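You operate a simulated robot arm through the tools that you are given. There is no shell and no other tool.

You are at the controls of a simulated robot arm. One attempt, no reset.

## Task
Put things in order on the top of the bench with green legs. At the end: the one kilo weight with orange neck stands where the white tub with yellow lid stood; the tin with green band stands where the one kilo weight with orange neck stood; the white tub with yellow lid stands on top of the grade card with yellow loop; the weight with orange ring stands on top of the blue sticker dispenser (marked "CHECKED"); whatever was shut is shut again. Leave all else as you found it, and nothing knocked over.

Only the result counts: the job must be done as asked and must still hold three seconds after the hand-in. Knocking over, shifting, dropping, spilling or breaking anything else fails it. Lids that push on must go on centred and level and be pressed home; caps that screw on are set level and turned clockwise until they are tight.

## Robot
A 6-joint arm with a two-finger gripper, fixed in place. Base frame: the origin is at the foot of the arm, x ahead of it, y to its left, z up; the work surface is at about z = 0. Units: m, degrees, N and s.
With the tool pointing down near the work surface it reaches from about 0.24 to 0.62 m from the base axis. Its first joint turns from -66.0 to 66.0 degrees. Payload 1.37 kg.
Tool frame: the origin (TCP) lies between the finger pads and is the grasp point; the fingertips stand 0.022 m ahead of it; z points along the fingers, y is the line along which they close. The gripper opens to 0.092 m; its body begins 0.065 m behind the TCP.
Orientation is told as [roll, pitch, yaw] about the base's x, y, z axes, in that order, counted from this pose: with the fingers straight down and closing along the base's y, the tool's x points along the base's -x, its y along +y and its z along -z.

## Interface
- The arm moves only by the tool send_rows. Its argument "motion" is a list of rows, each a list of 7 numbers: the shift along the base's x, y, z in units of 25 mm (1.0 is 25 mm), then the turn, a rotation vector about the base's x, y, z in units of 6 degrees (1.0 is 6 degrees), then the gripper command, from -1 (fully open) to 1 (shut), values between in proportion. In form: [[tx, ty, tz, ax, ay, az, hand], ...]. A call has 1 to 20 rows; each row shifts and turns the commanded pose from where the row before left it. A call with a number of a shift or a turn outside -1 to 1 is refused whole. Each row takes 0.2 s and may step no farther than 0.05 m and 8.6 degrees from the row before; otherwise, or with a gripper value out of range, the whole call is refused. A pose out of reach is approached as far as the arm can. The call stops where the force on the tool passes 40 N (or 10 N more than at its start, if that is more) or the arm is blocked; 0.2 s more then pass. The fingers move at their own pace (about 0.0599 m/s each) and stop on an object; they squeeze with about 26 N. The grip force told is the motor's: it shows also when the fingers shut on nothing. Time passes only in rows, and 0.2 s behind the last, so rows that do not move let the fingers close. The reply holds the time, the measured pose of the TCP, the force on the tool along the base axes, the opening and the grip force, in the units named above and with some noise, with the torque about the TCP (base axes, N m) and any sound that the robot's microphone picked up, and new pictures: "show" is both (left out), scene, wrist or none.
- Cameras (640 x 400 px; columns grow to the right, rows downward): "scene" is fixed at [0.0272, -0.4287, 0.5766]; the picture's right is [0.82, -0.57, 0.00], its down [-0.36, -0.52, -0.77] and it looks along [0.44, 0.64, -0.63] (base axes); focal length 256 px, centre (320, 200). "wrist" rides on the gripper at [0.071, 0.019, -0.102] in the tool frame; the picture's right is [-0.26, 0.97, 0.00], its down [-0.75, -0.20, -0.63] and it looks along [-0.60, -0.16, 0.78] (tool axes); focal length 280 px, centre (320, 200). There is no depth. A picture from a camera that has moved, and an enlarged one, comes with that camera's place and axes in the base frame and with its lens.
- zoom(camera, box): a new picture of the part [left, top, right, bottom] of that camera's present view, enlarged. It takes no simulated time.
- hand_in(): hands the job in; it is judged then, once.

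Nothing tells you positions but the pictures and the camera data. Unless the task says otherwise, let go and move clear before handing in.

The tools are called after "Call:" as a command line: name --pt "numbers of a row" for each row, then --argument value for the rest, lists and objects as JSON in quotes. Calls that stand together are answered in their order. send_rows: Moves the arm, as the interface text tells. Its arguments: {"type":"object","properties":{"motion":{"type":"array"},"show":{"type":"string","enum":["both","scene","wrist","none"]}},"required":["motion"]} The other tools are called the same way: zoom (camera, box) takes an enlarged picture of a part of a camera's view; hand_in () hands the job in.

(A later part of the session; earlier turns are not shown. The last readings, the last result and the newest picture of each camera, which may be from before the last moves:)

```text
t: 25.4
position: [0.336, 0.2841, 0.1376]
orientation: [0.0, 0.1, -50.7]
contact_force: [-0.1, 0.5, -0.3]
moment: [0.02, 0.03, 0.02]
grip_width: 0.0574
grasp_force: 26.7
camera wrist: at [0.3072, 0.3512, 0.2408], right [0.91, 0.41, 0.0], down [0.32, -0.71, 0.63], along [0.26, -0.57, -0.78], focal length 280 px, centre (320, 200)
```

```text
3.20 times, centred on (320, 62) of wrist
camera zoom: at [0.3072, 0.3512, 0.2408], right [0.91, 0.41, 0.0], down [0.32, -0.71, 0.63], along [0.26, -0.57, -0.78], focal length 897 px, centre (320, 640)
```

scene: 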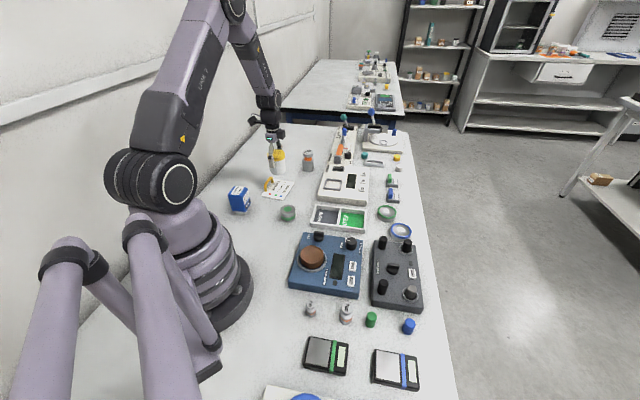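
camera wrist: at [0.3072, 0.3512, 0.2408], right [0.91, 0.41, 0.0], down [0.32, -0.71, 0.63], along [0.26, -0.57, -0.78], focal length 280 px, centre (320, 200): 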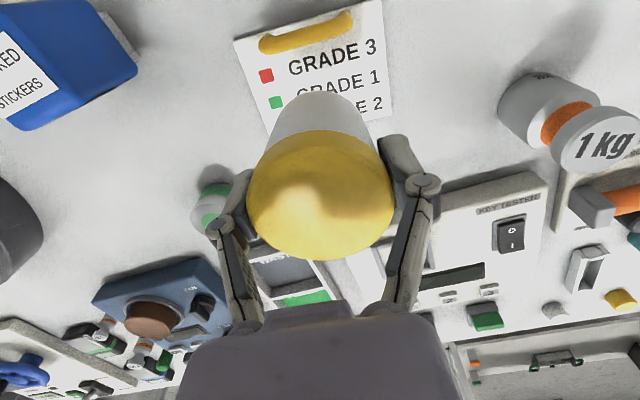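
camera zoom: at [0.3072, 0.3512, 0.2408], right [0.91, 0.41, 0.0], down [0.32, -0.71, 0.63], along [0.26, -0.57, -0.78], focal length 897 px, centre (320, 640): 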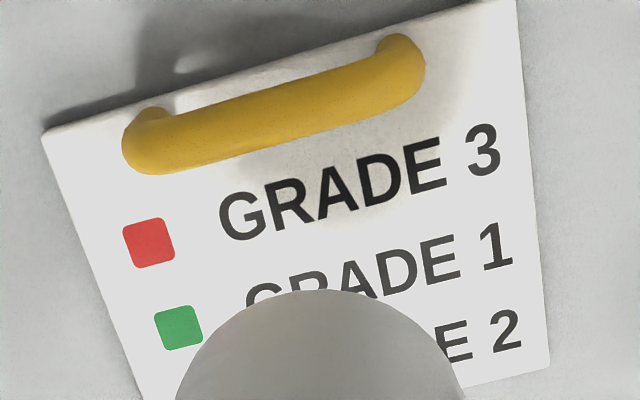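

The tub sits over the card's free area, and the computed tub centre of (0.337, 0.285) clears the loop by about 8 mm. Lowering in stages.

Call:
send_rows --pt "0 0 -0.7 0 0 0 1" --pt "0 0 -0.7 0 0 0 1" --pt "0 0 -0.7 0 0 0 1" --pt "0 0 -0.6 0 0 0 1" --pt "0 0 0 0 0 0 1" --show "wrist"

Call:
zoom --camera "scene" --box '[240, 150, 320, 210]'

Call:
zoom --camera "wrist" --box '[200, 0, 440, 150]'

```text
t: 26.6
position: [0.337, 0.2855, 0.071]
orientation: [0.1, 0.0, -50.6]
contact_force: [0.8, -0.4, -1.9]
moment: [-0.01, 0.02, 0.01]
grip_width: 0.0574
grasp_force: 25.9
camera wrist: at [0.3079, 0.3524, 0.1736], right [0.91, 0.41, 0.0], down [0.32, -0.71, 0.63], along [0.26, -0.57, -0.78], focal length 280 px, centre (320, 200)
```

wrist: 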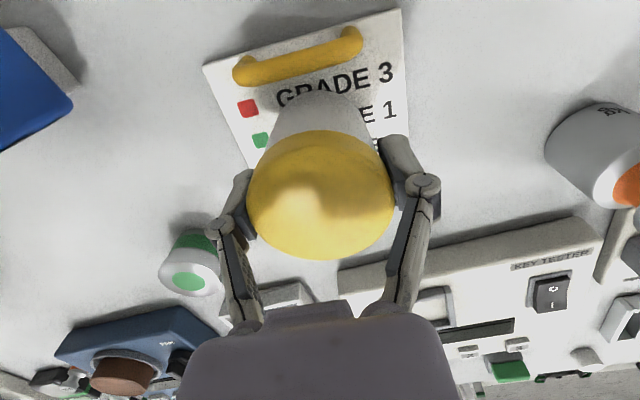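

```text
6.67 times, centred on (280, 180) of scene
camera zoom: at [0.0272, -0.4287, 0.5767], right [0.82, -0.57, 0.0], down [-0.36, -0.52, -0.77], along [0.44, 0.64, -0.63], focal length 1703 px, centre (587, 333)
```

zoom: 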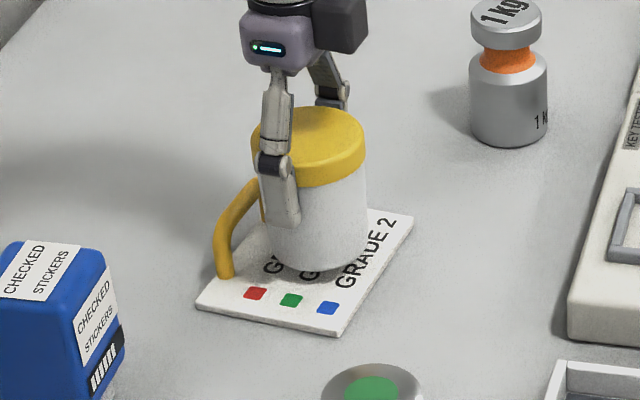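

```text
2.67 times, centred on (320, 75) of wrist
camera zoom: at [0.3079, 0.3524, 0.1736], right [0.91, 0.41, 0.0], down [0.32, -0.71, 0.63], along [0.26, -0.57, -0.78], focal length 748 px, centre (320, 533)
```

zoom: 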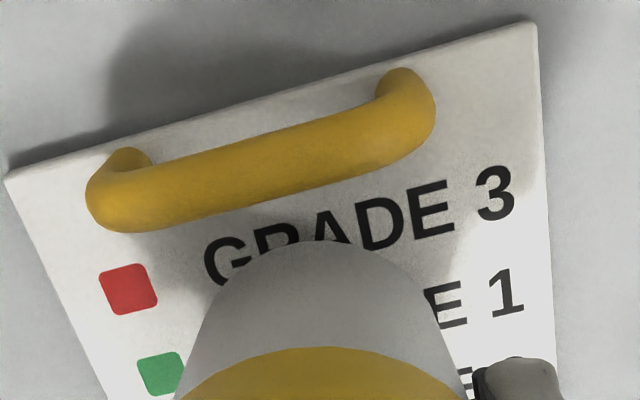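

The tub is about 13 mm above the card and well clear of the loop. Lowering gently to contact.

Call:
send_rows --pt "0 0 -0.2 0 0 0 1" --pt "0 0 -0.2 0 0 0 1" --pt "0 0 0 0 0 0 1" --show "none"

Call:
send_rows --pt "0 0 -0.08 0 0 0 1" --pt "0 0 0 0 0 0 1" --show "none"

Call:
send_rows --pt "0 0 -0.08 0 0 0 1" --pt "0 0 0 0 0 0 1" --show "wrist"

Call:
zoom --camera "scene" --box '[240, 150, 320, 210]'

```text
t: 27.4
position: [0.3376, 0.2848, 0.0611]
orientation: [0.0, 0.0, -50.7]
contact_force: [-0.3, -1.2, -1.5]
moment: [0.0, -0.03, 0.01]
grip_width: 0.0575
grasp_force: 26.0
```

```text
t: 28.0
position: [0.3375, 0.2845, 0.0589]
orientation: [0.1, 0.1, -50.7]
contact_force: [-2.6, -0.5, 12.3]
moment: [0.03, 0.08, -0.01]
grip_width: 0.0574
grasp_force: 26.1
```

```text
t: 28.6
position: [0.3384, 0.2848, 0.0578]
orientation: [0.1, 0.1, -50.7]
contact_force: [0.2, -0.9, 15.4]
moment: [0.02, -0.03, -0.01]
grip_width: 0.0576
grasp_force: 26.1
camera wrist: at [0.3082, 0.3518, 0.1602], right [0.91, 0.41, 0.0], down [0.32, -0.71, 0.62], along [0.26, -0.57, -0.78], focal length 280 px, centre (320, 200)
```

wrist: 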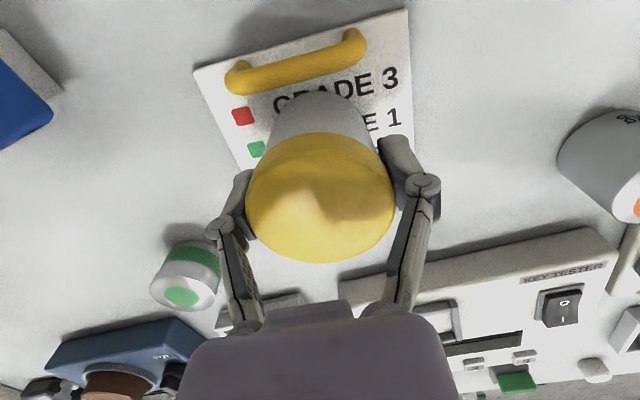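

```text
6.67 times, centred on (280, 180) of scene
camera zoom: at [0.0272, -0.4287, 0.5766], right [0.82, -0.57, 0.0], down [-0.36, -0.52, -0.77], along [0.44, 0.64, -0.63], focal length 1703 px, centre (587, 333)
```

zoom: 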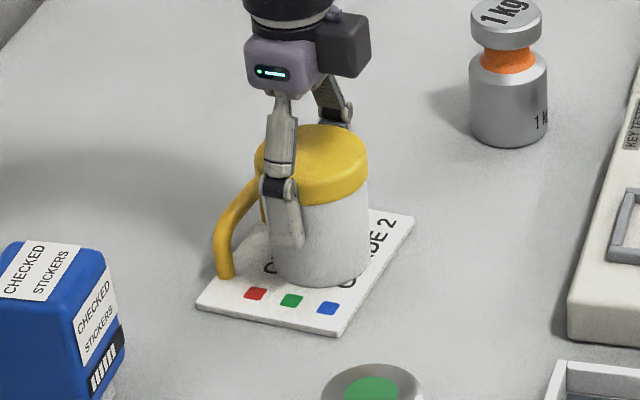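

The tub is resting on the card. I'll release gently and rise straight up.

Call:
send_rows --pt "0 0 0.08 0 0 0 1" --pt "0 0 0 0 0 0 -1" --pt "0 0 0 0 0 0 -1" --pt "0 0 0 0 0 0 -1" --pt "0 0 0 0 0 0 -1" --show "wrist"

Call:
send_rows --pt "0 0 0.3 0 0 0 -1" --pt "0 0 0.6 0 0 0 -1" --pt "0 0 0.9 0 0 0 -1" --pt "0 0 0.9 0 0 0 -1" --pt "0 0 0.9 0 0 0 -1" --pt "0 0 0.9 0 0 0 -1"

Call:
zoom --camera "scene" --box '[240, 150, 320, 210]'

```text
t: 29.8
position: [0.3369, 0.284, 0.0582]
orientation: [0.1, -0.1, -50.6]
contact_force: [-0.4, 0.7, -0.3]
moment: [0.0, 0.01, -0.02]
grip_width: 0.0921
grasp_force: 0.1
camera wrist: at [0.3079, 0.3516, 0.1617], right [0.91, 0.41, 0.0], down [0.32, -0.71, 0.63], along [0.26, -0.57, -0.78], focal length 280 px, centre (320, 200)
```

wrist: 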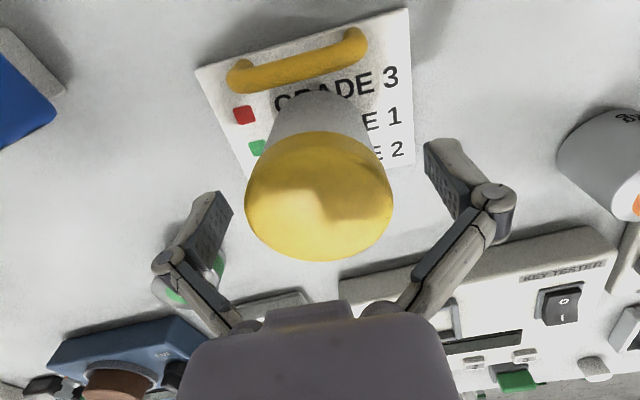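

```text
t: 31.2
position: [0.3372, 0.2846, 0.1709]
orientation: [0.0, 0.0, -50.7]
contact_force: [0.0, -0.2, 0.0]
moment: [0.0, 0.0, -0.03]
grip_width: 0.0919
grasp_force: 0.2
camera wrist: at [0.3079, 0.3513, 0.2741], right [0.91, 0.41, 0.0], down [0.32, -0.71, 0.63], along [0.26, -0.57, -0.78], focal length 280 px, centre (320, 200)
```

scene: 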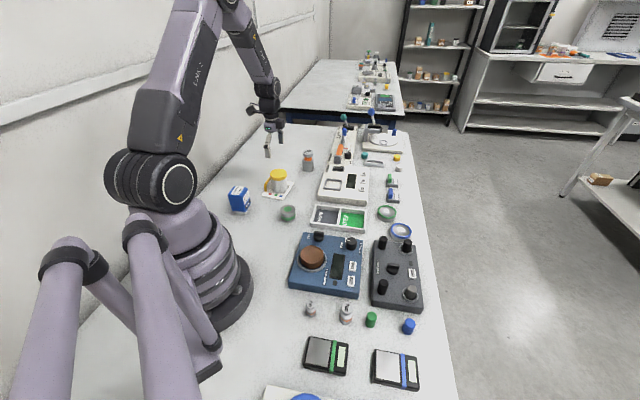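
wrist: 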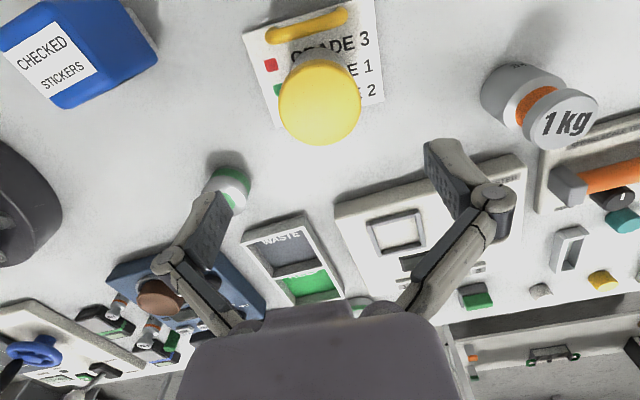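

```text
6.67 times, centred on (280, 180) of scene
camera zoom: at [0.0272, -0.4287, 0.5766], right [0.82, -0.57, 0.0], down [-0.36, -0.52, -0.77], along [0.44, 0.64, -0.63], focal length 1703 px, centre (587, 333)
```

zoom: 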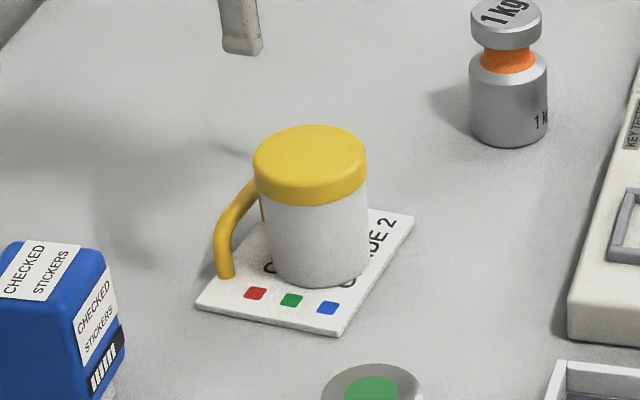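

The tub now stands on the card with its lid on. Next is the 1 kg weight, and I'll hover over it to measure its position.

Call:
send_rows --pt "0 0 1 0 0 0 -1" --pt "0.8 0.34 0.1 0 0 0 -1" --pt "0.8 0.34 0.1 0 0 0 -1" --pt "0.8 0.34 0 0 0 0 -1" --pt "0.8 0.34 0 0 0 0 -1" --pt "0.8 0.34 0 0 0 0 -1" --pt "0.8 0.34 0 0 0 0 -1" --pt "0.8 0.34 0 0 0 0 -1" --pt "0.8 0.34 0 0 0 0 -1" --pt "0 0 0 0 0 0 -1"

Call:
zoom --camera "wrist" --box '[240, 10, 400, 140]'

Call:
zoom --camera "scene" --box '[280, 140, 336, 180]'

```text
t: 33.4
position: [0.4966, 0.3523, 0.2016]
orientation: [0.0, 0.2, -50.6]
contact_force: [0.2, -0.9, 0.3]
moment: [-0.04, 0.03, 0.01]
grip_width: 0.0924
grasp_force: 0.1
camera wrist: at [0.4682, 0.42, 0.3039], right [0.91, 0.41, 0.0], down [0.32, -0.71, 0.63], along [0.26, -0.57, -0.78], focal length 280 px, centre (320, 200)
```

scene: 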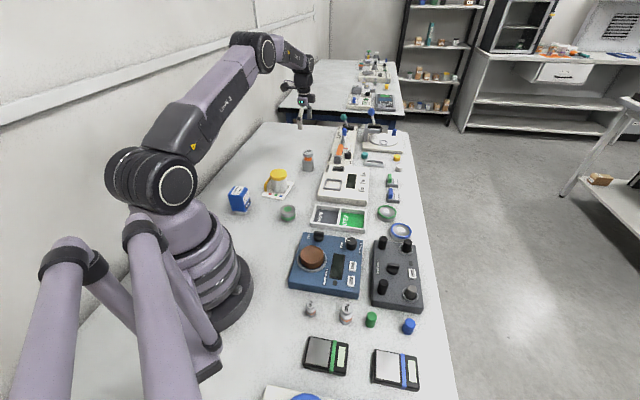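
wrist: 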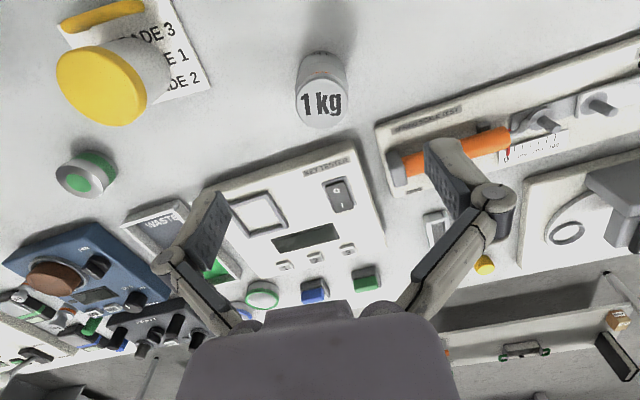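

```text
3.08 times, centred on (320, 75) of wrist
camera zoom: at [0.4682, 0.42, 0.3039], right [0.91, 0.41, 0.0], down [0.32, -0.71, 0.63], along [0.26, -0.57, -0.78], focal length 863 px, centre (320, 585)
```

zoom: 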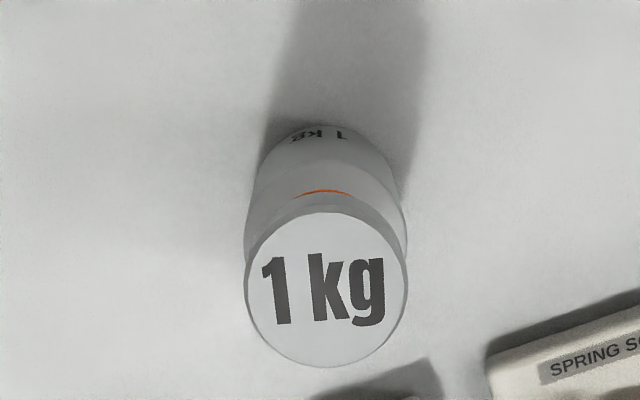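

```text
10.00 times, centred on (308, 160) of scene
camera zoom: at [0.0272, -0.4287, 0.5766], right [0.82, -0.57, 0.0], down [-0.36, -0.52, -0.77], along [0.44, 0.64, -0.63], focal length 2555 px, centre (440, 600)
```

zoom: 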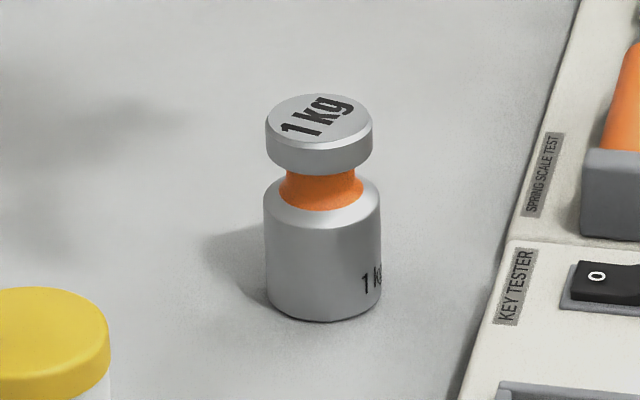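

The 1 kg weight stands at about (0.5035, 0.347), height 0.085, and nothing is near either finger. Aligning and descending, with a check above it.

Call:
send_rows --pt "0.27 -0.2 0 0 0 0 -1" --pt "0 0 -0.8 0 0 0 -1" --pt "0 0 -0.8 0 0 0 -1" --pt "0 0 -0.8 0 0 0 -1" --pt "0 0 -0.5 0 0 0 -1" --pt "0 0 0 0 0 0 -1" --show "wrist"

Call:
zoom --camera "wrist" --box '[220, 50, 420, 190]'

```text
t: 34.8
position: [0.5045, 0.3469, 0.1284]
orientation: [0.0, -0.1, -50.7]
contact_force: [-0.3, -0.8, -0.4]
moment: [-0.02, 0.0, -0.01]
grip_width: 0.0919
grasp_force: 0.0
camera wrist: at [0.4745, 0.4143, 0.2312], right [0.91, 0.41, 0.0], down [0.32, -0.71, 0.63], along [0.26, -0.57, -0.78], focal length 280 px, centre (320, 200)
```

wrist: 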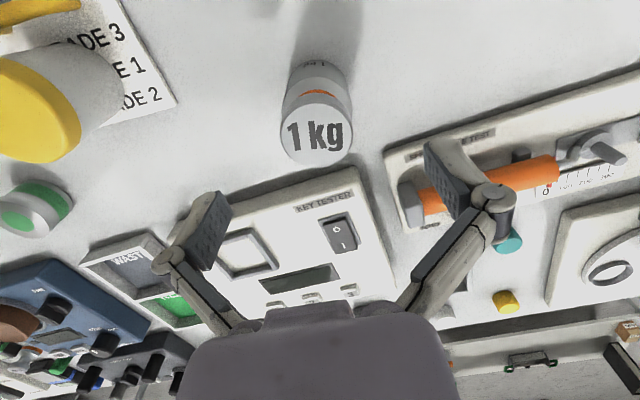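

```text
2.86 times, centred on (320, 120) of wrist
camera zoom: at [0.4745, 0.4143, 0.2312], right [0.91, 0.41, 0.0], down [0.32, -0.71, 0.63], along [0.26, -0.57, -0.78], focal length 801 px, centre (320, 429)
```

zoom: 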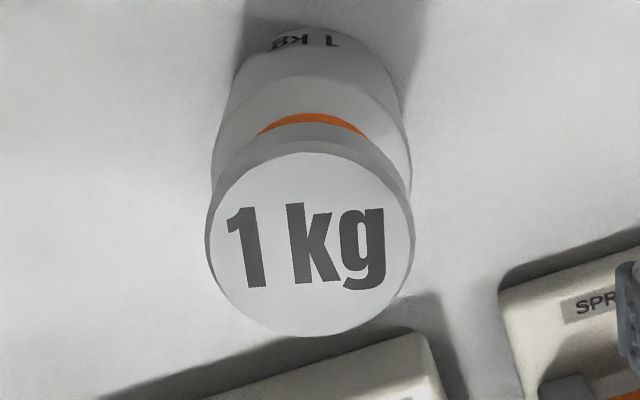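

A small correction puts the weight at (0.502, 0.3475). Now descending to grip the body.

Call:
send_rows --pt "-0.1 0.02 -0.8 0 0 0 -1" --pt "0 0 -0.9 0 0 0 -1" --pt "0 0 -0.9 0 0 0 -1" --pt "0 0 -0.7 0 0 0 -1" --pt "0 0 0 0 0 0 -1"

Call:
zoom --camera "scene" --box '[270, 120, 350, 180]'

```text
t: 36.0
position: [0.5012, 0.3479, 0.0447]
orientation: [0.0, 0.0, -50.7]
contact_force: [0.0, 0.1, -1.2]
moment: [-0.02, 0.01, -0.03]
grip_width: 0.0918
grasp_force: 0.1
camera wrist: at [0.4725, 0.4148, 0.1487], right [0.91, 0.41, 0.0], down [0.32, -0.71, 0.63], along [0.26, -0.57, -0.78], focal length 280 px, centre (320, 200)
```

scene: 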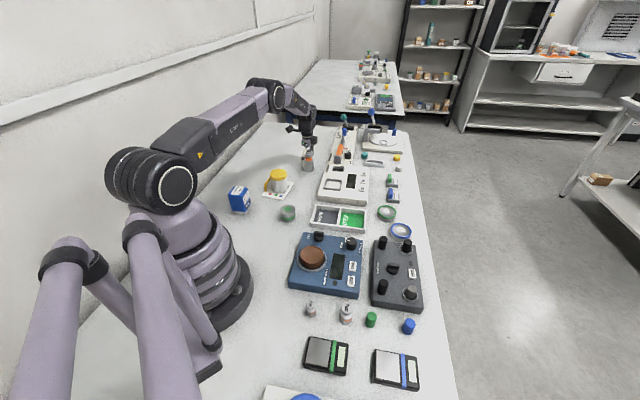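
wrist: 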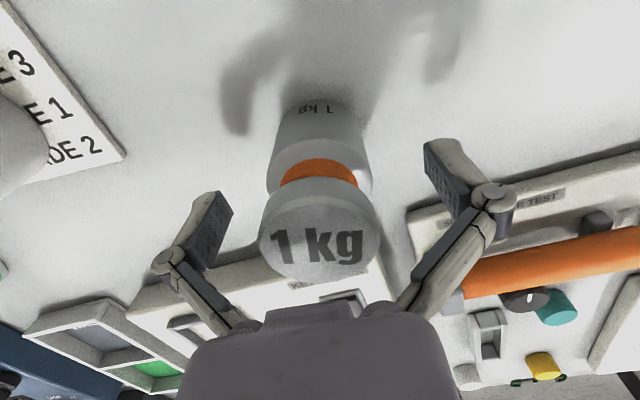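

```text
6.67 times, centred on (310, 150) of scene
camera zoom: at [0.0272, -0.4287, 0.5766], right [0.82, -0.57, 0.0], down [-0.36, -0.52, -0.77], along [0.44, 0.64, -0.63], focal length 1703 px, centre (387, 533)
```

zoom: 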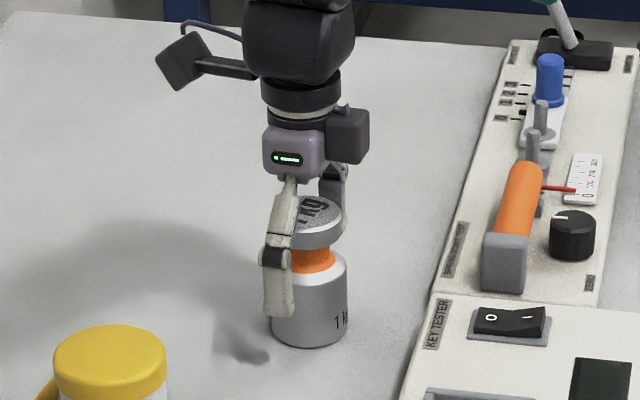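

The fingers straddle the weight's body. Closing now.

Call:
send_rows --pt "0 0 0 0 0 0 1" --pt "0 0 0 0 0 0 1" --pt "0 0 0 0 0 0 1" --pt "0 0 0 0 0 0 1" --show "wrist"

```text
t: 37.0
position: [0.5026, 0.3475, 0.0469]
orientation: [-0.1, 0.0, -50.8]
contact_force: [-3.6, -1.8, 3.3]
moment: [-0.25, 0.19, 0.01]
grip_width: 0.0471
grasp_force: 25.9
camera wrist: at [0.4725, 0.4147, 0.149], right [0.91, 0.41, 0.0], down [0.32, -0.71, 0.63], along [0.25, -0.57, -0.78], focal length 280 px, centre (320, 200)
```

wrist: 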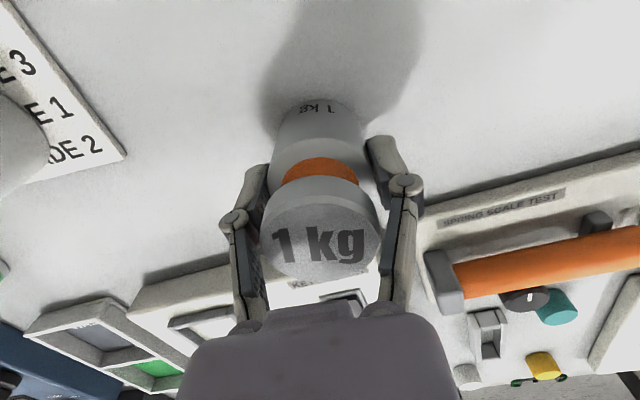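

Gripped at 47 mm. Lifting gently to check that the weight holds.

Call:
send_rows --pt "0 0 0.1 0 0 0 1" --pt "0 0 0.2 0 0 0 1" --pt "0 0 0.2 0 0 0 1" --pt "0 0 0 0 0 0 1" --show "wrist"

Call:
zoom --camera "scene" --box '[270, 120, 350, 180]'

```text
t: 38.0
position: [0.5011, 0.3493, 0.0583]
orientation: [-0.1, 0.1, -50.7]
contact_force: [-0.3, 0.2, -9.3]
moment: [0.03, -0.01, 0.03]
grip_width: 0.047
grasp_force: 26.2
camera wrist: at [0.4722, 0.415, 0.1612], right [0.91, 0.41, 0.0], down [0.32, -0.71, 0.63], along [0.25, -0.57, -0.78], focal length 280 px, centre (320, 200)
```

wrist: 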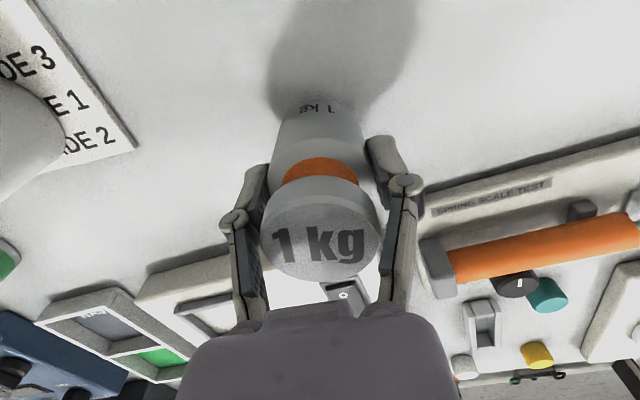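

```text
6.67 times, centred on (310, 150) of scene
camera zoom: at [0.0273, -0.4287, 0.5767], right [0.82, -0.57, 0.0], down [-0.36, -0.52, -0.77], along [0.44, 0.64, -0.63], focal length 1703 px, centre (387, 533)
```

zoom: 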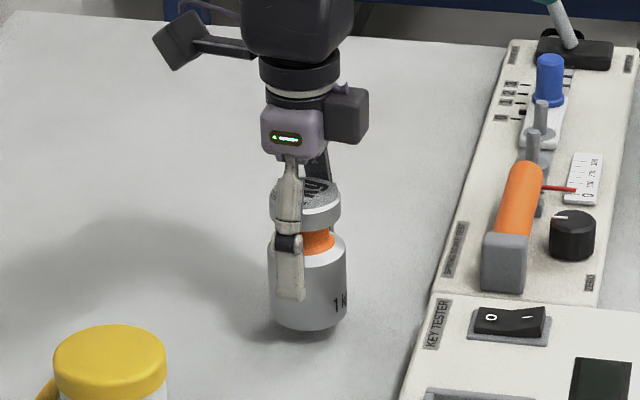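

The full 9.3 N is held firmly. I'll raise a little more and carry it to the tub's former spot at (0.375, 0.475).

Call:
send_rows --pt "0 0 0.3 0 0 0 1" --pt "0 0 0.5 0 0 0 1" --pt "-0.2 0.2 0.2 0 0 0 1" --pt "-0.4 0.4 0 0 0 0 1" --pt "-0.6 0.6 0 0 0 0 1" --pt "-0.6 0.6 0 0 0 0 1" --pt "-0.6 0.6 0 0 0 0 1" --pt "-0.6 0.6 0 0 0 0 1" --pt "-0.6 0.6 0 0 0 0 1" --pt "-0.6 0.6 0 0 0 0 1" --pt "-0.5 0.5 0 0 0 0 1" --pt "-0.38 0.38 0 0 0 0 1" --pt "0 0 0 0 0 0 1"

```text
t: 40.8
position: [0.3733, 0.4748, 0.084]
orientation: [0.0, 0.1, -50.7]
contact_force: [0.4, -0.6, -9.0]
moment: [-0.01, 0.01, 0.02]
grip_width: 0.0467
grasp_force: 25.5
camera wrist: at [0.3449, 0.5422, 0.1867], right [0.91, 0.41, 0.0], down [0.32, -0.71, 0.63], along [0.26, -0.57, -0.78], focal length 280 px, centre (320, 200)
```

scene: 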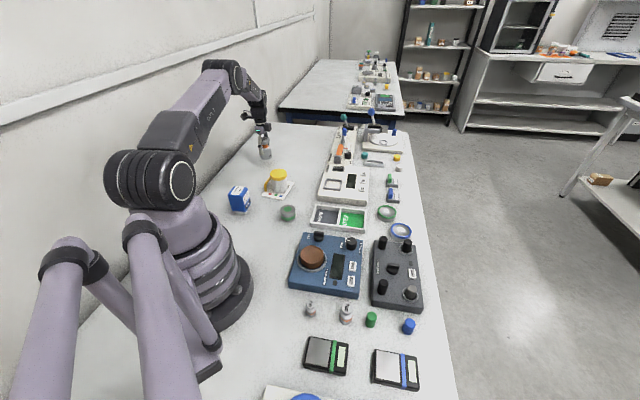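
wrist: 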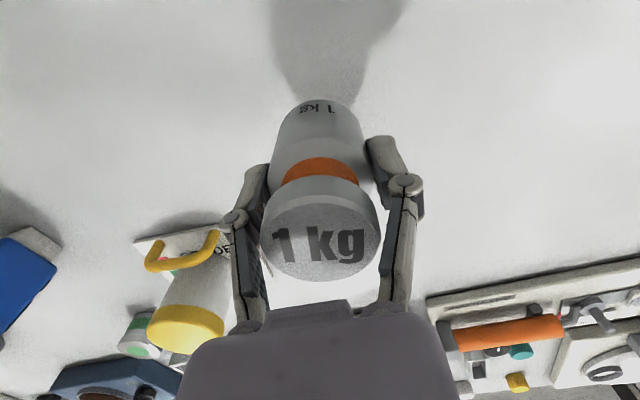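

Over the spot, I'll lower the weight slowly until it touches the bench.

Call:
send_rows --pt "0.04 0.01 -0.3 0 0 0 1" --pt "0 0 -0.5 0 0 0 1" --pt "0 0 -0.4 0 0 0 1" --pt "0 0 -0.15 0 0 0 1" --pt "0 0 0 0 0 0 1" --show "none"

Call:
send_rows --pt "0 0 -0.08 0 0 0 1" --pt "0 0 0 0 0 0 1" --show "none"

Call:
send_rows --pt "0 0 -0.06 0 0 0 1" --pt "0 0 0 0 0 0 1" --show "wrist"

Call:
zoom --camera "scene" --box '[235, 110, 300, 175]'

```text
t: 42.0
position: [0.3757, 0.4757, 0.0484]
orientation: [0.0, 0.0, -50.7]
contact_force: [-0.3, -0.1, -9.6]
moment: [0.05, 0.01, 0.02]
grip_width: 0.0469
grasp_force: 26.2
```

```text
t: 42.6
position: [0.3763, 0.474, 0.0482]
orientation: [0.0, 0.0, -50.7]
contact_force: [0.6, 1.0, -9.5]
moment: [0.0, -0.02, -0.01]
grip_width: 0.0469
grasp_force: 26.0
```

```text
t: 43.2
position: [0.3754, 0.4753, 0.0457]
orientation: [0.0, 0.0, -50.7]
contact_force: [-0.9, -0.8, -5.8]
moment: [-0.1, 0.12, 0.03]
grip_width: 0.0467
grasp_force: 25.7
camera wrist: at [0.3463, 0.5425, 0.1492], right [0.91, 0.41, 0.0], down [0.32, -0.71, 0.63], along [0.26, -0.57, -0.78], focal length 280 px, centre (320, 200)
```

wrist: 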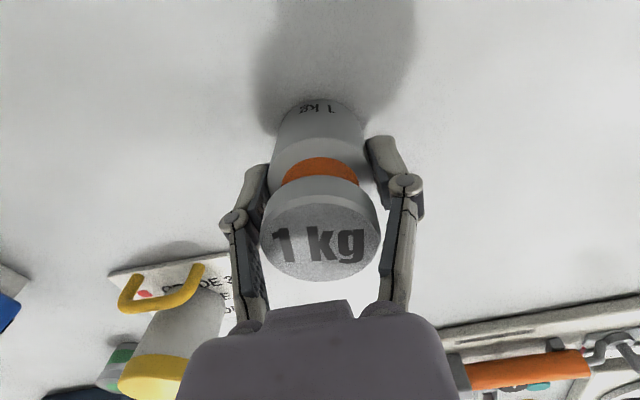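

```text
6.15 times, centred on (268, 142) of scene
camera zoom: at [0.0273, -0.4287, 0.5767], right [0.82, -0.57, 0.0], down [-0.36, -0.52, -0.77], along [0.44, 0.64, -0.63], focal length 1572 px, centre (643, 554)
```

zoom: 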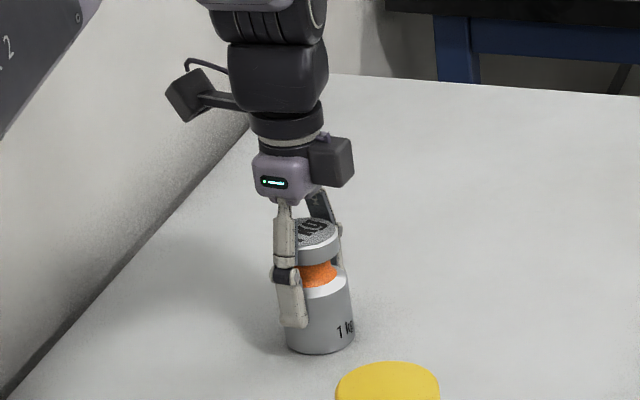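

Contact has begun. A hair lower to seat it fully, then release and rise.

Call:
send_rows --pt "0 0 -0.05 0 0 0 1" --pt "0 0 0 0 0 0 1" --show "none"

Call:
send_rows --pt "0 0 0 0 0 0 -1" --pt "0 0 0 0 0 0 -1" --pt "0 0 0 0 0 0 -1" --pt "0 0 0 0 0 0 -1" --show "wrist"

Call:
send_rows --pt "0 0 0.3 0 0 0 -1" --pt "0 0 0.7 0 0 0 -1" --pt "0 0 0.9 0 0 0 -1" --pt "0 0 0.9 0 0 0 -1" --pt "0 0 0.9 0 0 0 -1" --pt "0 0 0.9 0 0 0 -1" --pt "0 0 0 0 0 0 -1"

Call:
zoom --camera "wrist" --box '[240, 10, 400, 140]'

Call:
zoom --camera "scene" --box '[235, 130, 315, 200]'

```text
t: 43.8
position: [0.3754, 0.4757, 0.047]
orientation: [0.0, 0.1, -50.7]
contact_force: [-4.3, -4.1, 6.8]
moment: [-0.34, 0.15, 0.03]
grip_width: 0.047
grasp_force: 26.1
```

```text
t: 44.8
position: [0.3755, 0.4754, 0.0452]
orientation: [0.0, 0.0, -50.6]
contact_force: [1.1, 0.1, 0.6]
moment: [0.0, 0.02, -0.02]
grip_width: 0.0919
grasp_force: 0.0
camera wrist: at [0.3463, 0.5425, 0.1481], right [0.91, 0.41, 0.0], down [0.32, -0.71, 0.63], along [0.26, -0.57, -0.78], focal length 280 px, centre (320, 200)
```

wrist: 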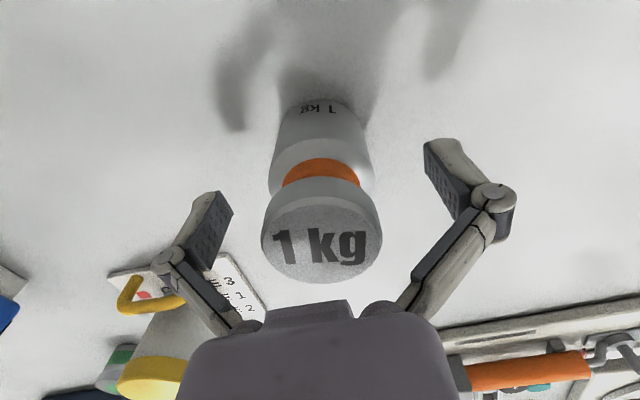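

```text
t: 46.4
position: [0.3757, 0.4752, 0.1614]
orientation: [-0.1, -0.1, -50.7]
contact_force: [-1.1, 0.3, -0.7]
moment: [0.0, 0.02, 0.02]
grip_width: 0.092
grasp_force: 0.1
camera wrist: at [0.3457, 0.5427, 0.2637], right [0.91, 0.41, 0.0], down [0.32, -0.71, 0.63], along [0.26, -0.57, -0.78], focal length 280 px, centre (320, 200)
```

scene: 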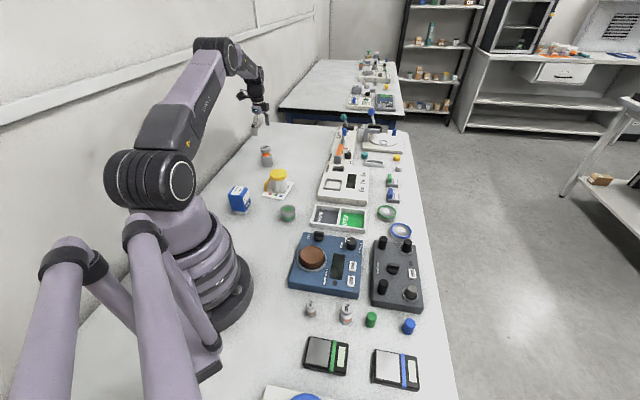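
wrist: 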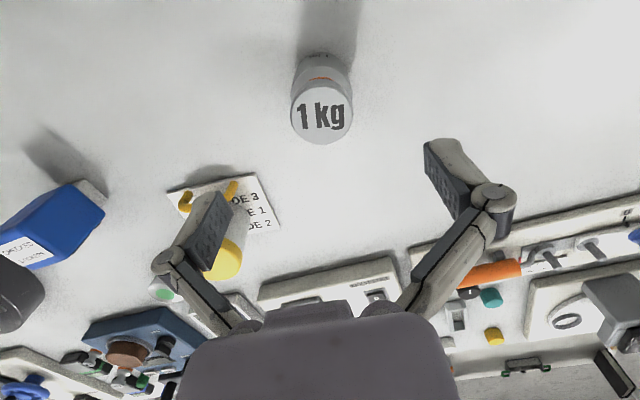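

```text
3.08 times, centred on (320, 75) of wrist
camera zoom: at [0.3457, 0.5427, 0.2637], right [0.91, 0.41, 0.0], down [0.32, -0.71, 0.63], along [0.26, -0.57, -0.78], focal length 863 px, centre (320, 585)
```

zoom: 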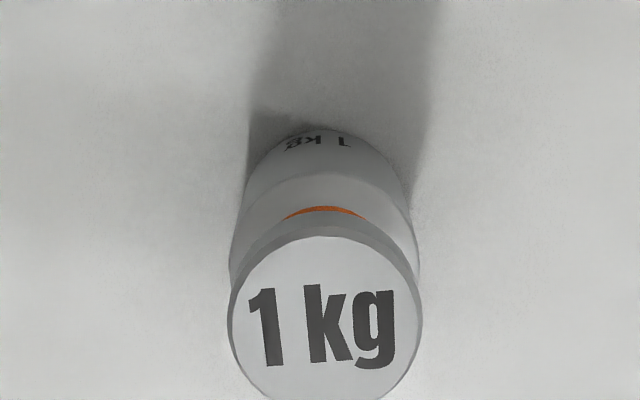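

```text
5.71 times, centred on (275, 165) of scene
camera zoom: at [0.0272, -0.4287, 0.5766], right [0.82, -0.57, 0.0], down [-0.36, -0.52, -0.77], along [0.44, 0.64, -0.63], focal length 1460 px, centre (577, 400)
```

zoom: 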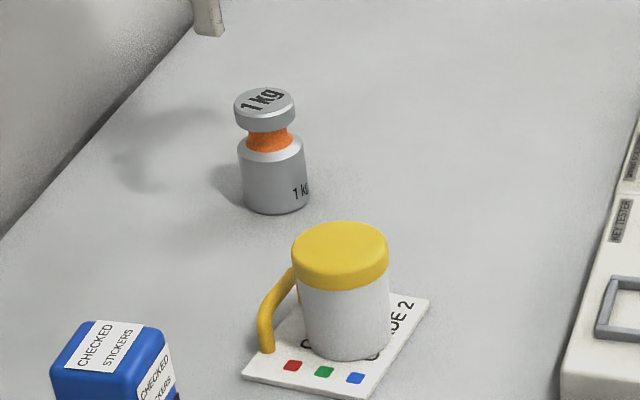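

The 1 kg weight now stands where the tub was. Next is the tin, so I'll move to hover over it.

Call:
send_rows --pt "0 0 0.8 0 0 0 -1" --pt "-0.229 -0.894 0.8 0 0 0 -1" --pt "-0.229 -0.894 0.3 0 0 0 -1" --pt "-0.229 -0.894 0 0 0 0 -1" --pt "-0.229 -0.894 0 0 0 0 -1" --pt "-0.229 -0.894 0 0 0 0 -1" --pt "-0.229 -0.894 0 0 0 0 -1" --pt "-0.229 -0.894 0 0 0 0 -1" --pt "-0.229 -0.894 0 0 0 0 -1" --pt "-0.229 -0.894 0 0 0 0 -1" --pt "-0.229 -0.894 0 0 0 0 -1" --pt "-0.229 -0.894 0 0 0 0 -1" --pt "-0.229 -0.894 0 0 0 0 -1" --pt "-0.229 -0.894 0 0 0 0 -1" --pt "-0.229 -0.894 0 0 0 0 -1" --pt "-0.229 -0.894 0 0 0 0 -1" --pt "0 0 0 0 0 0 -1"

Call:
zoom --camera "wrist" --box '[240, 10, 400, 140]'

Call:
zoom --camera "scene" --box '[255, 185, 335, 240]'

```text
t: 50.0
position: [0.2902, 0.1381, 0.2083]
orientation: [0.0, 0.0, -50.6]
contact_force: [-0.1, -0.2, -0.1]
moment: [-0.02, -0.02, 0.01]
grip_width: 0.0921
grasp_force: 0.1
camera wrist: at [0.2605, 0.2067, 0.311], right [0.91, 0.41, 0.0], down [0.32, -0.71, 0.63], along [0.26, -0.57, -0.78], focal length 280 px, centre (320, 200)
```

scene: 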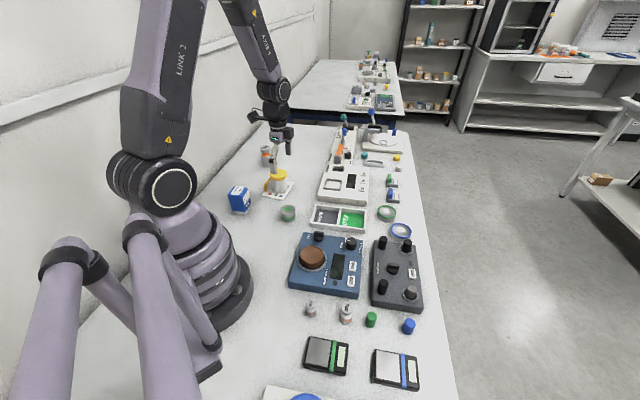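
wrist: 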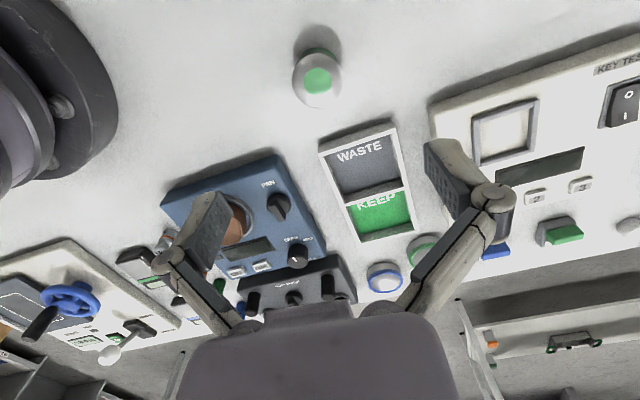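

```text
3.08 times, centred on (320, 75) of wrist
camera zoom: at [0.2605, 0.2067, 0.311], right [0.91, 0.41, 0.0], down [0.32, -0.71, 0.63], along [0.26, -0.57, -0.78], focal length 863 px, centre (320, 585)
```

zoom: 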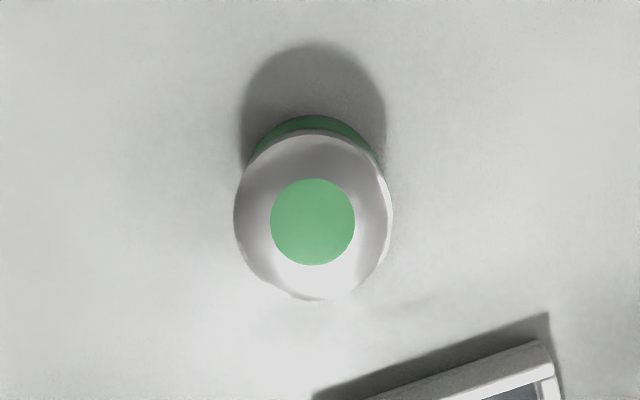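

```text
7.27 times, centred on (295, 212) of scene
camera zoom: at [0.0272, -0.4287, 0.5766], right [0.82, -0.57, 0.0], down [-0.36, -0.52, -0.77], along [0.44, 0.64, -0.63], focal length 1858 px, centre (502, 109)
```

zoom: 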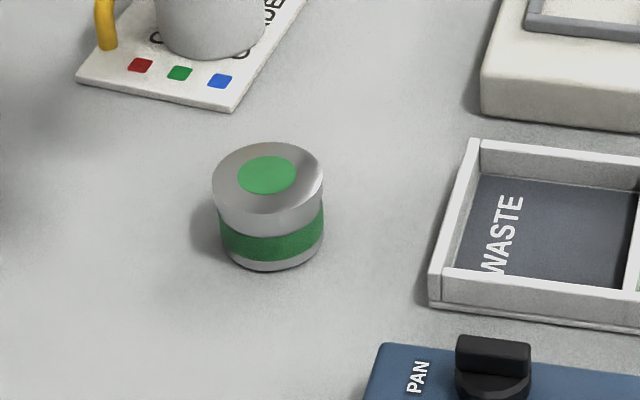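

The tin is centred near (0.290, 0.1355), about 41 mm tall, with a slightly wider lid. Descending to check the alignment.

Call:
send_rows --pt "0 -0.1 0 0 0 0 -1" --pt "0 0 -0.9 0 0 0 -1" --pt "0 0 -0.9 0 0 0 -1" --pt "0 0 -0.9 0 0 0 -1" --pt "0 0 -0.9 0 0 0 -1" --pt "0 0 -0.9 0 0 0 -1" --pt "0 0 0 0 0 0 -1" --show "wrist"

Call:
zoom --camera "wrist" --box '[220, 50, 420, 190]'

```text
t: 51.6
position: [0.2904, 0.1381, 0.0955]
orientation: [0.0, -0.1, -50.8]
contact_force: [0.2, -0.2, 0.3]
moment: [-0.05, 0.01, 0.03]
grip_width: 0.0919
grasp_force: 0.0
camera wrist: at [0.2607, 0.2047, 0.1984], right [0.91, 0.41, 0.0], down [0.32, -0.71, 0.62], along [0.26, -0.57, -0.78], focal length 280 px, centre (320, 200)
```

wrist: 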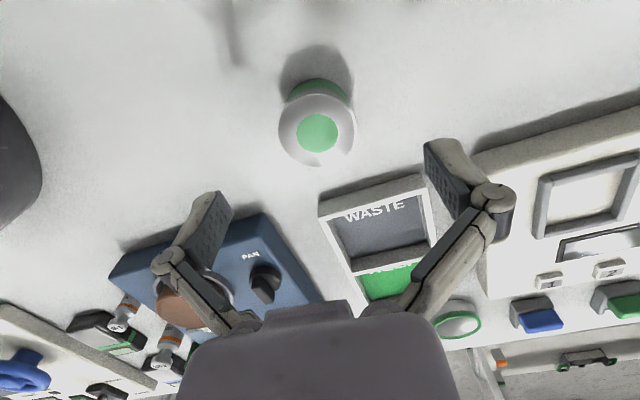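

```text
2.86 times, centred on (320, 120) of wrist
camera zoom: at [0.2607, 0.2047, 0.1984], right [0.91, 0.41, 0.0], down [0.32, -0.71, 0.62], along [0.26, -0.57, -0.78], focal length 801 px, centre (320, 429)
```

zoom: 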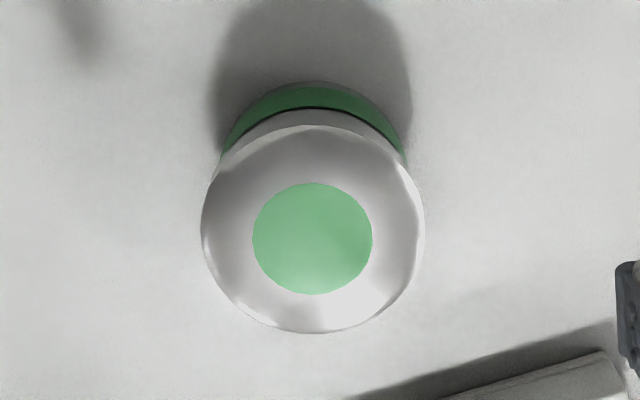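

The tin sits about 1 mm off, and both fingers have clear space beside it. Lowering to grip level.

Call:
send_rows --pt "-0.04 -0.06 -0.8 0 0 0 -1" --pt "0 0 -0.9 0 0 0 -1" --pt "0 0 -0.6 0 0 0 -1" --pt "0 0 -0.36 0 0 0 -1" --pt "0 0 0 0 0 0 -1" --show "wrist"

Call:
zoom --camera "scene" --box '[255, 165, 335, 235]'

```text
t: 52.8
position: [0.2898, 0.1354, 0.0285]
orientation: [0.0, -0.1, -50.7]
contact_force: [0.7, 0.4, -1.4]
moment: [0.0, 0.01, 0.0]
grip_width: 0.0921
grasp_force: 0.0
camera wrist: at [0.2597, 0.2025, 0.1317], right [0.91, 0.41, 0.0], down [0.32, -0.71, 0.63], along [0.26, -0.57, -0.78], focal length 280 px, centre (320, 200)
```

wrist: 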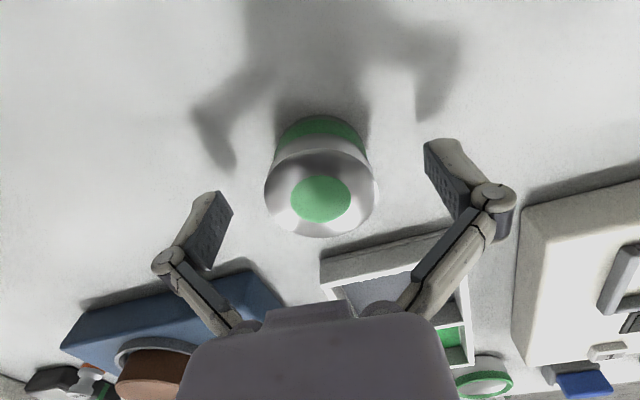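

```text
5.71 times, centred on (295, 200) of scene
camera zoom: at [0.0272, -0.4287, 0.5766], right [0.82, -0.57, 0.0], down [-0.36, -0.52, -0.77], along [0.44, 0.64, -0.63], focal length 1460 px, centre (463, 200)
```

zoom: 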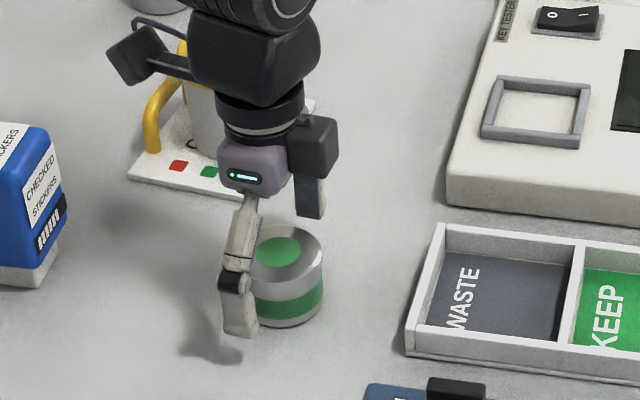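

The fingers are around the tin. Closing, then a small test lift.

Call:
send_rows --pt "0 0 0 0 0 0 1" --pt "0 0 0 0 0 0 1" --pt "0 0 0 0 0 0 1" --pt "0 0 0 0 0 0 1" --show "none"

Call:
send_rows --pt "0 0 0.15 0 0 0 1" --pt "0 0 0.15 0 0 0 1" --pt "0 0 0.2 0 0 0 1" --pt "0 0 0 0 0 0 1" --pt "0 0 0 0 0 0 1" --show "wrist"

Call:
zoom --camera "scene" --box '[255, 165, 335, 235]'

```text
t: 53.8
position: [0.2904, 0.1353, 0.0305]
orientation: [-0.1, 0.0, -50.8]
contact_force: [-1.3, -0.3, 5.8]
moment: [-0.01, -0.05, 0.0]
grip_width: 0.047
grasp_force: 25.9
```

```text
t: 55.0
position: [0.2881, 0.1351, 0.0418]
orientation: [0.0, 0.0, -50.7]
contact_force: [0.1, 0.6, -2.0]
moment: [-0.01, 0.04, 0.02]
grip_width: 0.0471
grasp_force: 26.1
camera wrist: at [0.2596, 0.2024, 0.1442], right [0.91, 0.41, 0.0], down [0.32, -0.71, 0.63], along [0.26, -0.57, -0.78], focal length 280 px, centre (320, 200)
```

wrist: 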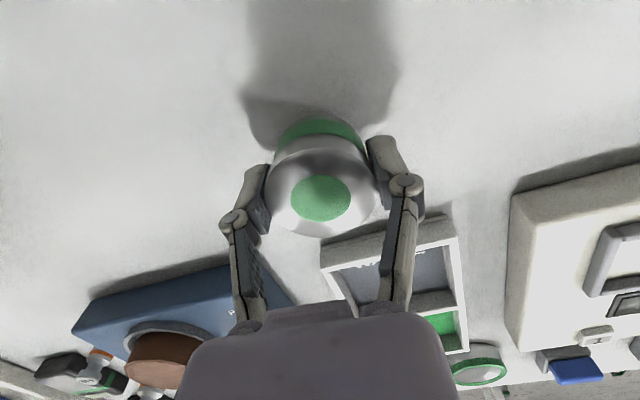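

```text
5.71 times, centred on (295, 200) of scene
camera zoom: at [0.0272, -0.4287, 0.5766], right [0.82, -0.57, 0.0], down [-0.36, -0.52, -0.77], along [0.44, 0.64, -0.63], focal length 1460 px, centre (463, 200)
```

zoom: 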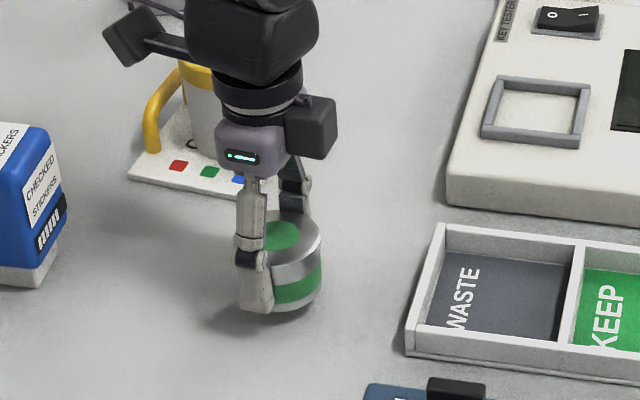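

The tin came up whole, with about 2 N of load. I'll raise it, weigh it again, and jiggle it to listen for contents.

Call:
send_rows --pt "0 0 0.6 0 0 0 1" --pt "0 0 0.9 0 0 0 1" --pt "0 0 0.9 0 0 0 1" --pt "0 0 0.9 0 0 0 1" --pt "0 0 0.6 0 0 0 1" --pt "0 0 0 0 0 0 1" --pt "0 0 0 0 0 0 1" --show "none"

Call:
send_rows --pt "0.4 0 0 0 0 0 1" --pt "-0.4 0 0 0 0 0 1" --pt "0.4 0 0 0 0 0 1" --pt "-0.4 0 0 0 0 0 1" --pt "0 0 0 0 0 0 1" --show "none"

Call:
send_rows --pt "0 0 0 0 0 0 1" --pt "0 0 0 0 0 0 1" --show "none"

Call:
send_rows --pt "0 0 0 0 0 0 1" --pt "0 0 0 0 0 0 1" --show "wrist"

```text
t: 56.6
position: [0.2888, 0.1341, 0.139]
orientation: [0.0, -0.1, -50.8]
contact_force: [0.1, -0.2, -2.9]
moment: [-0.04, 0.0, -0.01]
grip_width: 0.0474
grasp_force: 26.0
```

```text
t: 57.8
position: [0.2875, 0.1344, 0.1401]
orientation: [0.0, 0.0, -50.7]
contact_force: [0.8, 0.1, -2.3]
moment: [-0.04, 0.0, -0.01]
grip_width: 0.0473
grasp_force: 25.3
```

```text
t: 58.4
position: [0.2896, 0.1343, 0.1393]
orientation: [0.0, 0.0, -50.7]
contact_force: [1.7, 0.2, -2.3]
moment: [-0.02, 0.02, -0.01]
grip_width: 0.0472
grasp_force: 26.1
```

```text
t: 59.0
position: [0.2887, 0.134, 0.1393]
orientation: [0.0, 0.0, -50.7]
contact_force: [-0.1, 0.3, -1.3]
moment: [0.01, -0.01, 0.03]
grip_width: 0.0472
grasp_force: 26.2
camera wrist: at [0.2596, 0.2018, 0.242], right [0.91, 0.41, 0.0], down [0.32, -0.71, 0.63], along [0.26, -0.57, -0.78], focal length 280 px, centre (320, 200)
```

wrist: 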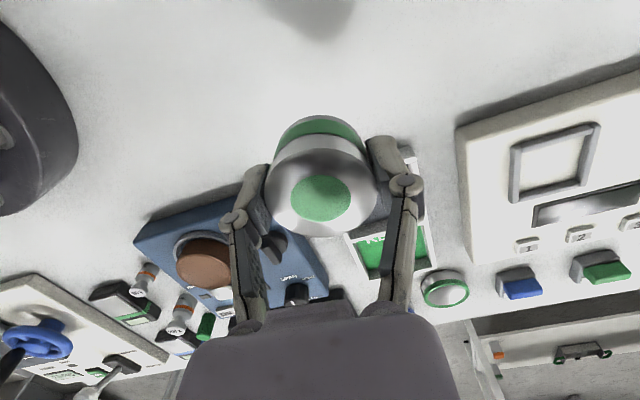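

The tin weighs about 0.22 kg and also stayed silent. I'll carry it to the weight's former spot at (0.502, 0.3475).

Call:
send_rows --pt "0.3 0.3 0 0 0 0 1" --pt "0.75 0.75 0 0 0 0 1" --pt "0.75 0.75 0 0 0 0 1" --pt "0.75 0.75 0 0 0 0 1" --pt "0.75 0.75 0 0 0 0 1" --pt "0.75 0.75 0 0 0 0 1" --pt "0.75 0.75 0 0 0 0 1" --pt "0.75 0.75 0 0 0 0 1" --pt "0.75 0.75 0 0 0 0 1" --pt "0.75 0.75 0 0 0 0 1" --pt "0.75 0.75 0 0 0 0 1" --pt "0.73 0.73 0 0 0 0 1" --pt "0 0 0 0 0 0 1" --pt "0 0 0 0 0 0 1"

```text
t: 62.0
position: [0.5026, 0.3484, 0.1384]
orientation: [0.0, 0.0, -50.7]
contact_force: [0.5, 0.1, -1.3]
moment: [-0.02, -0.02, -0.01]
grip_width: 0.0471
grasp_force: 26.2
camera wrist: at [0.4735, 0.4158, 0.2421], right [0.91, 0.41, 0.0], down [0.32, -0.71, 0.63], along [0.26, -0.57, -0.78], focal length 280 px, centre (320, 200)
```

scene: 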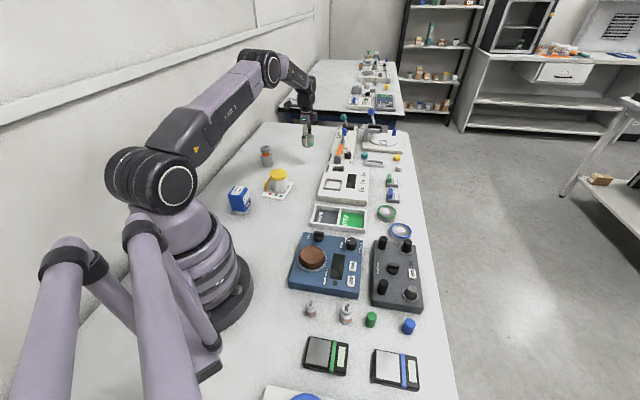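
wrist: 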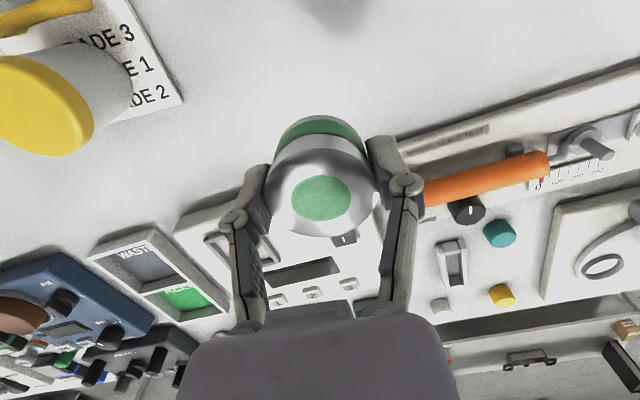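

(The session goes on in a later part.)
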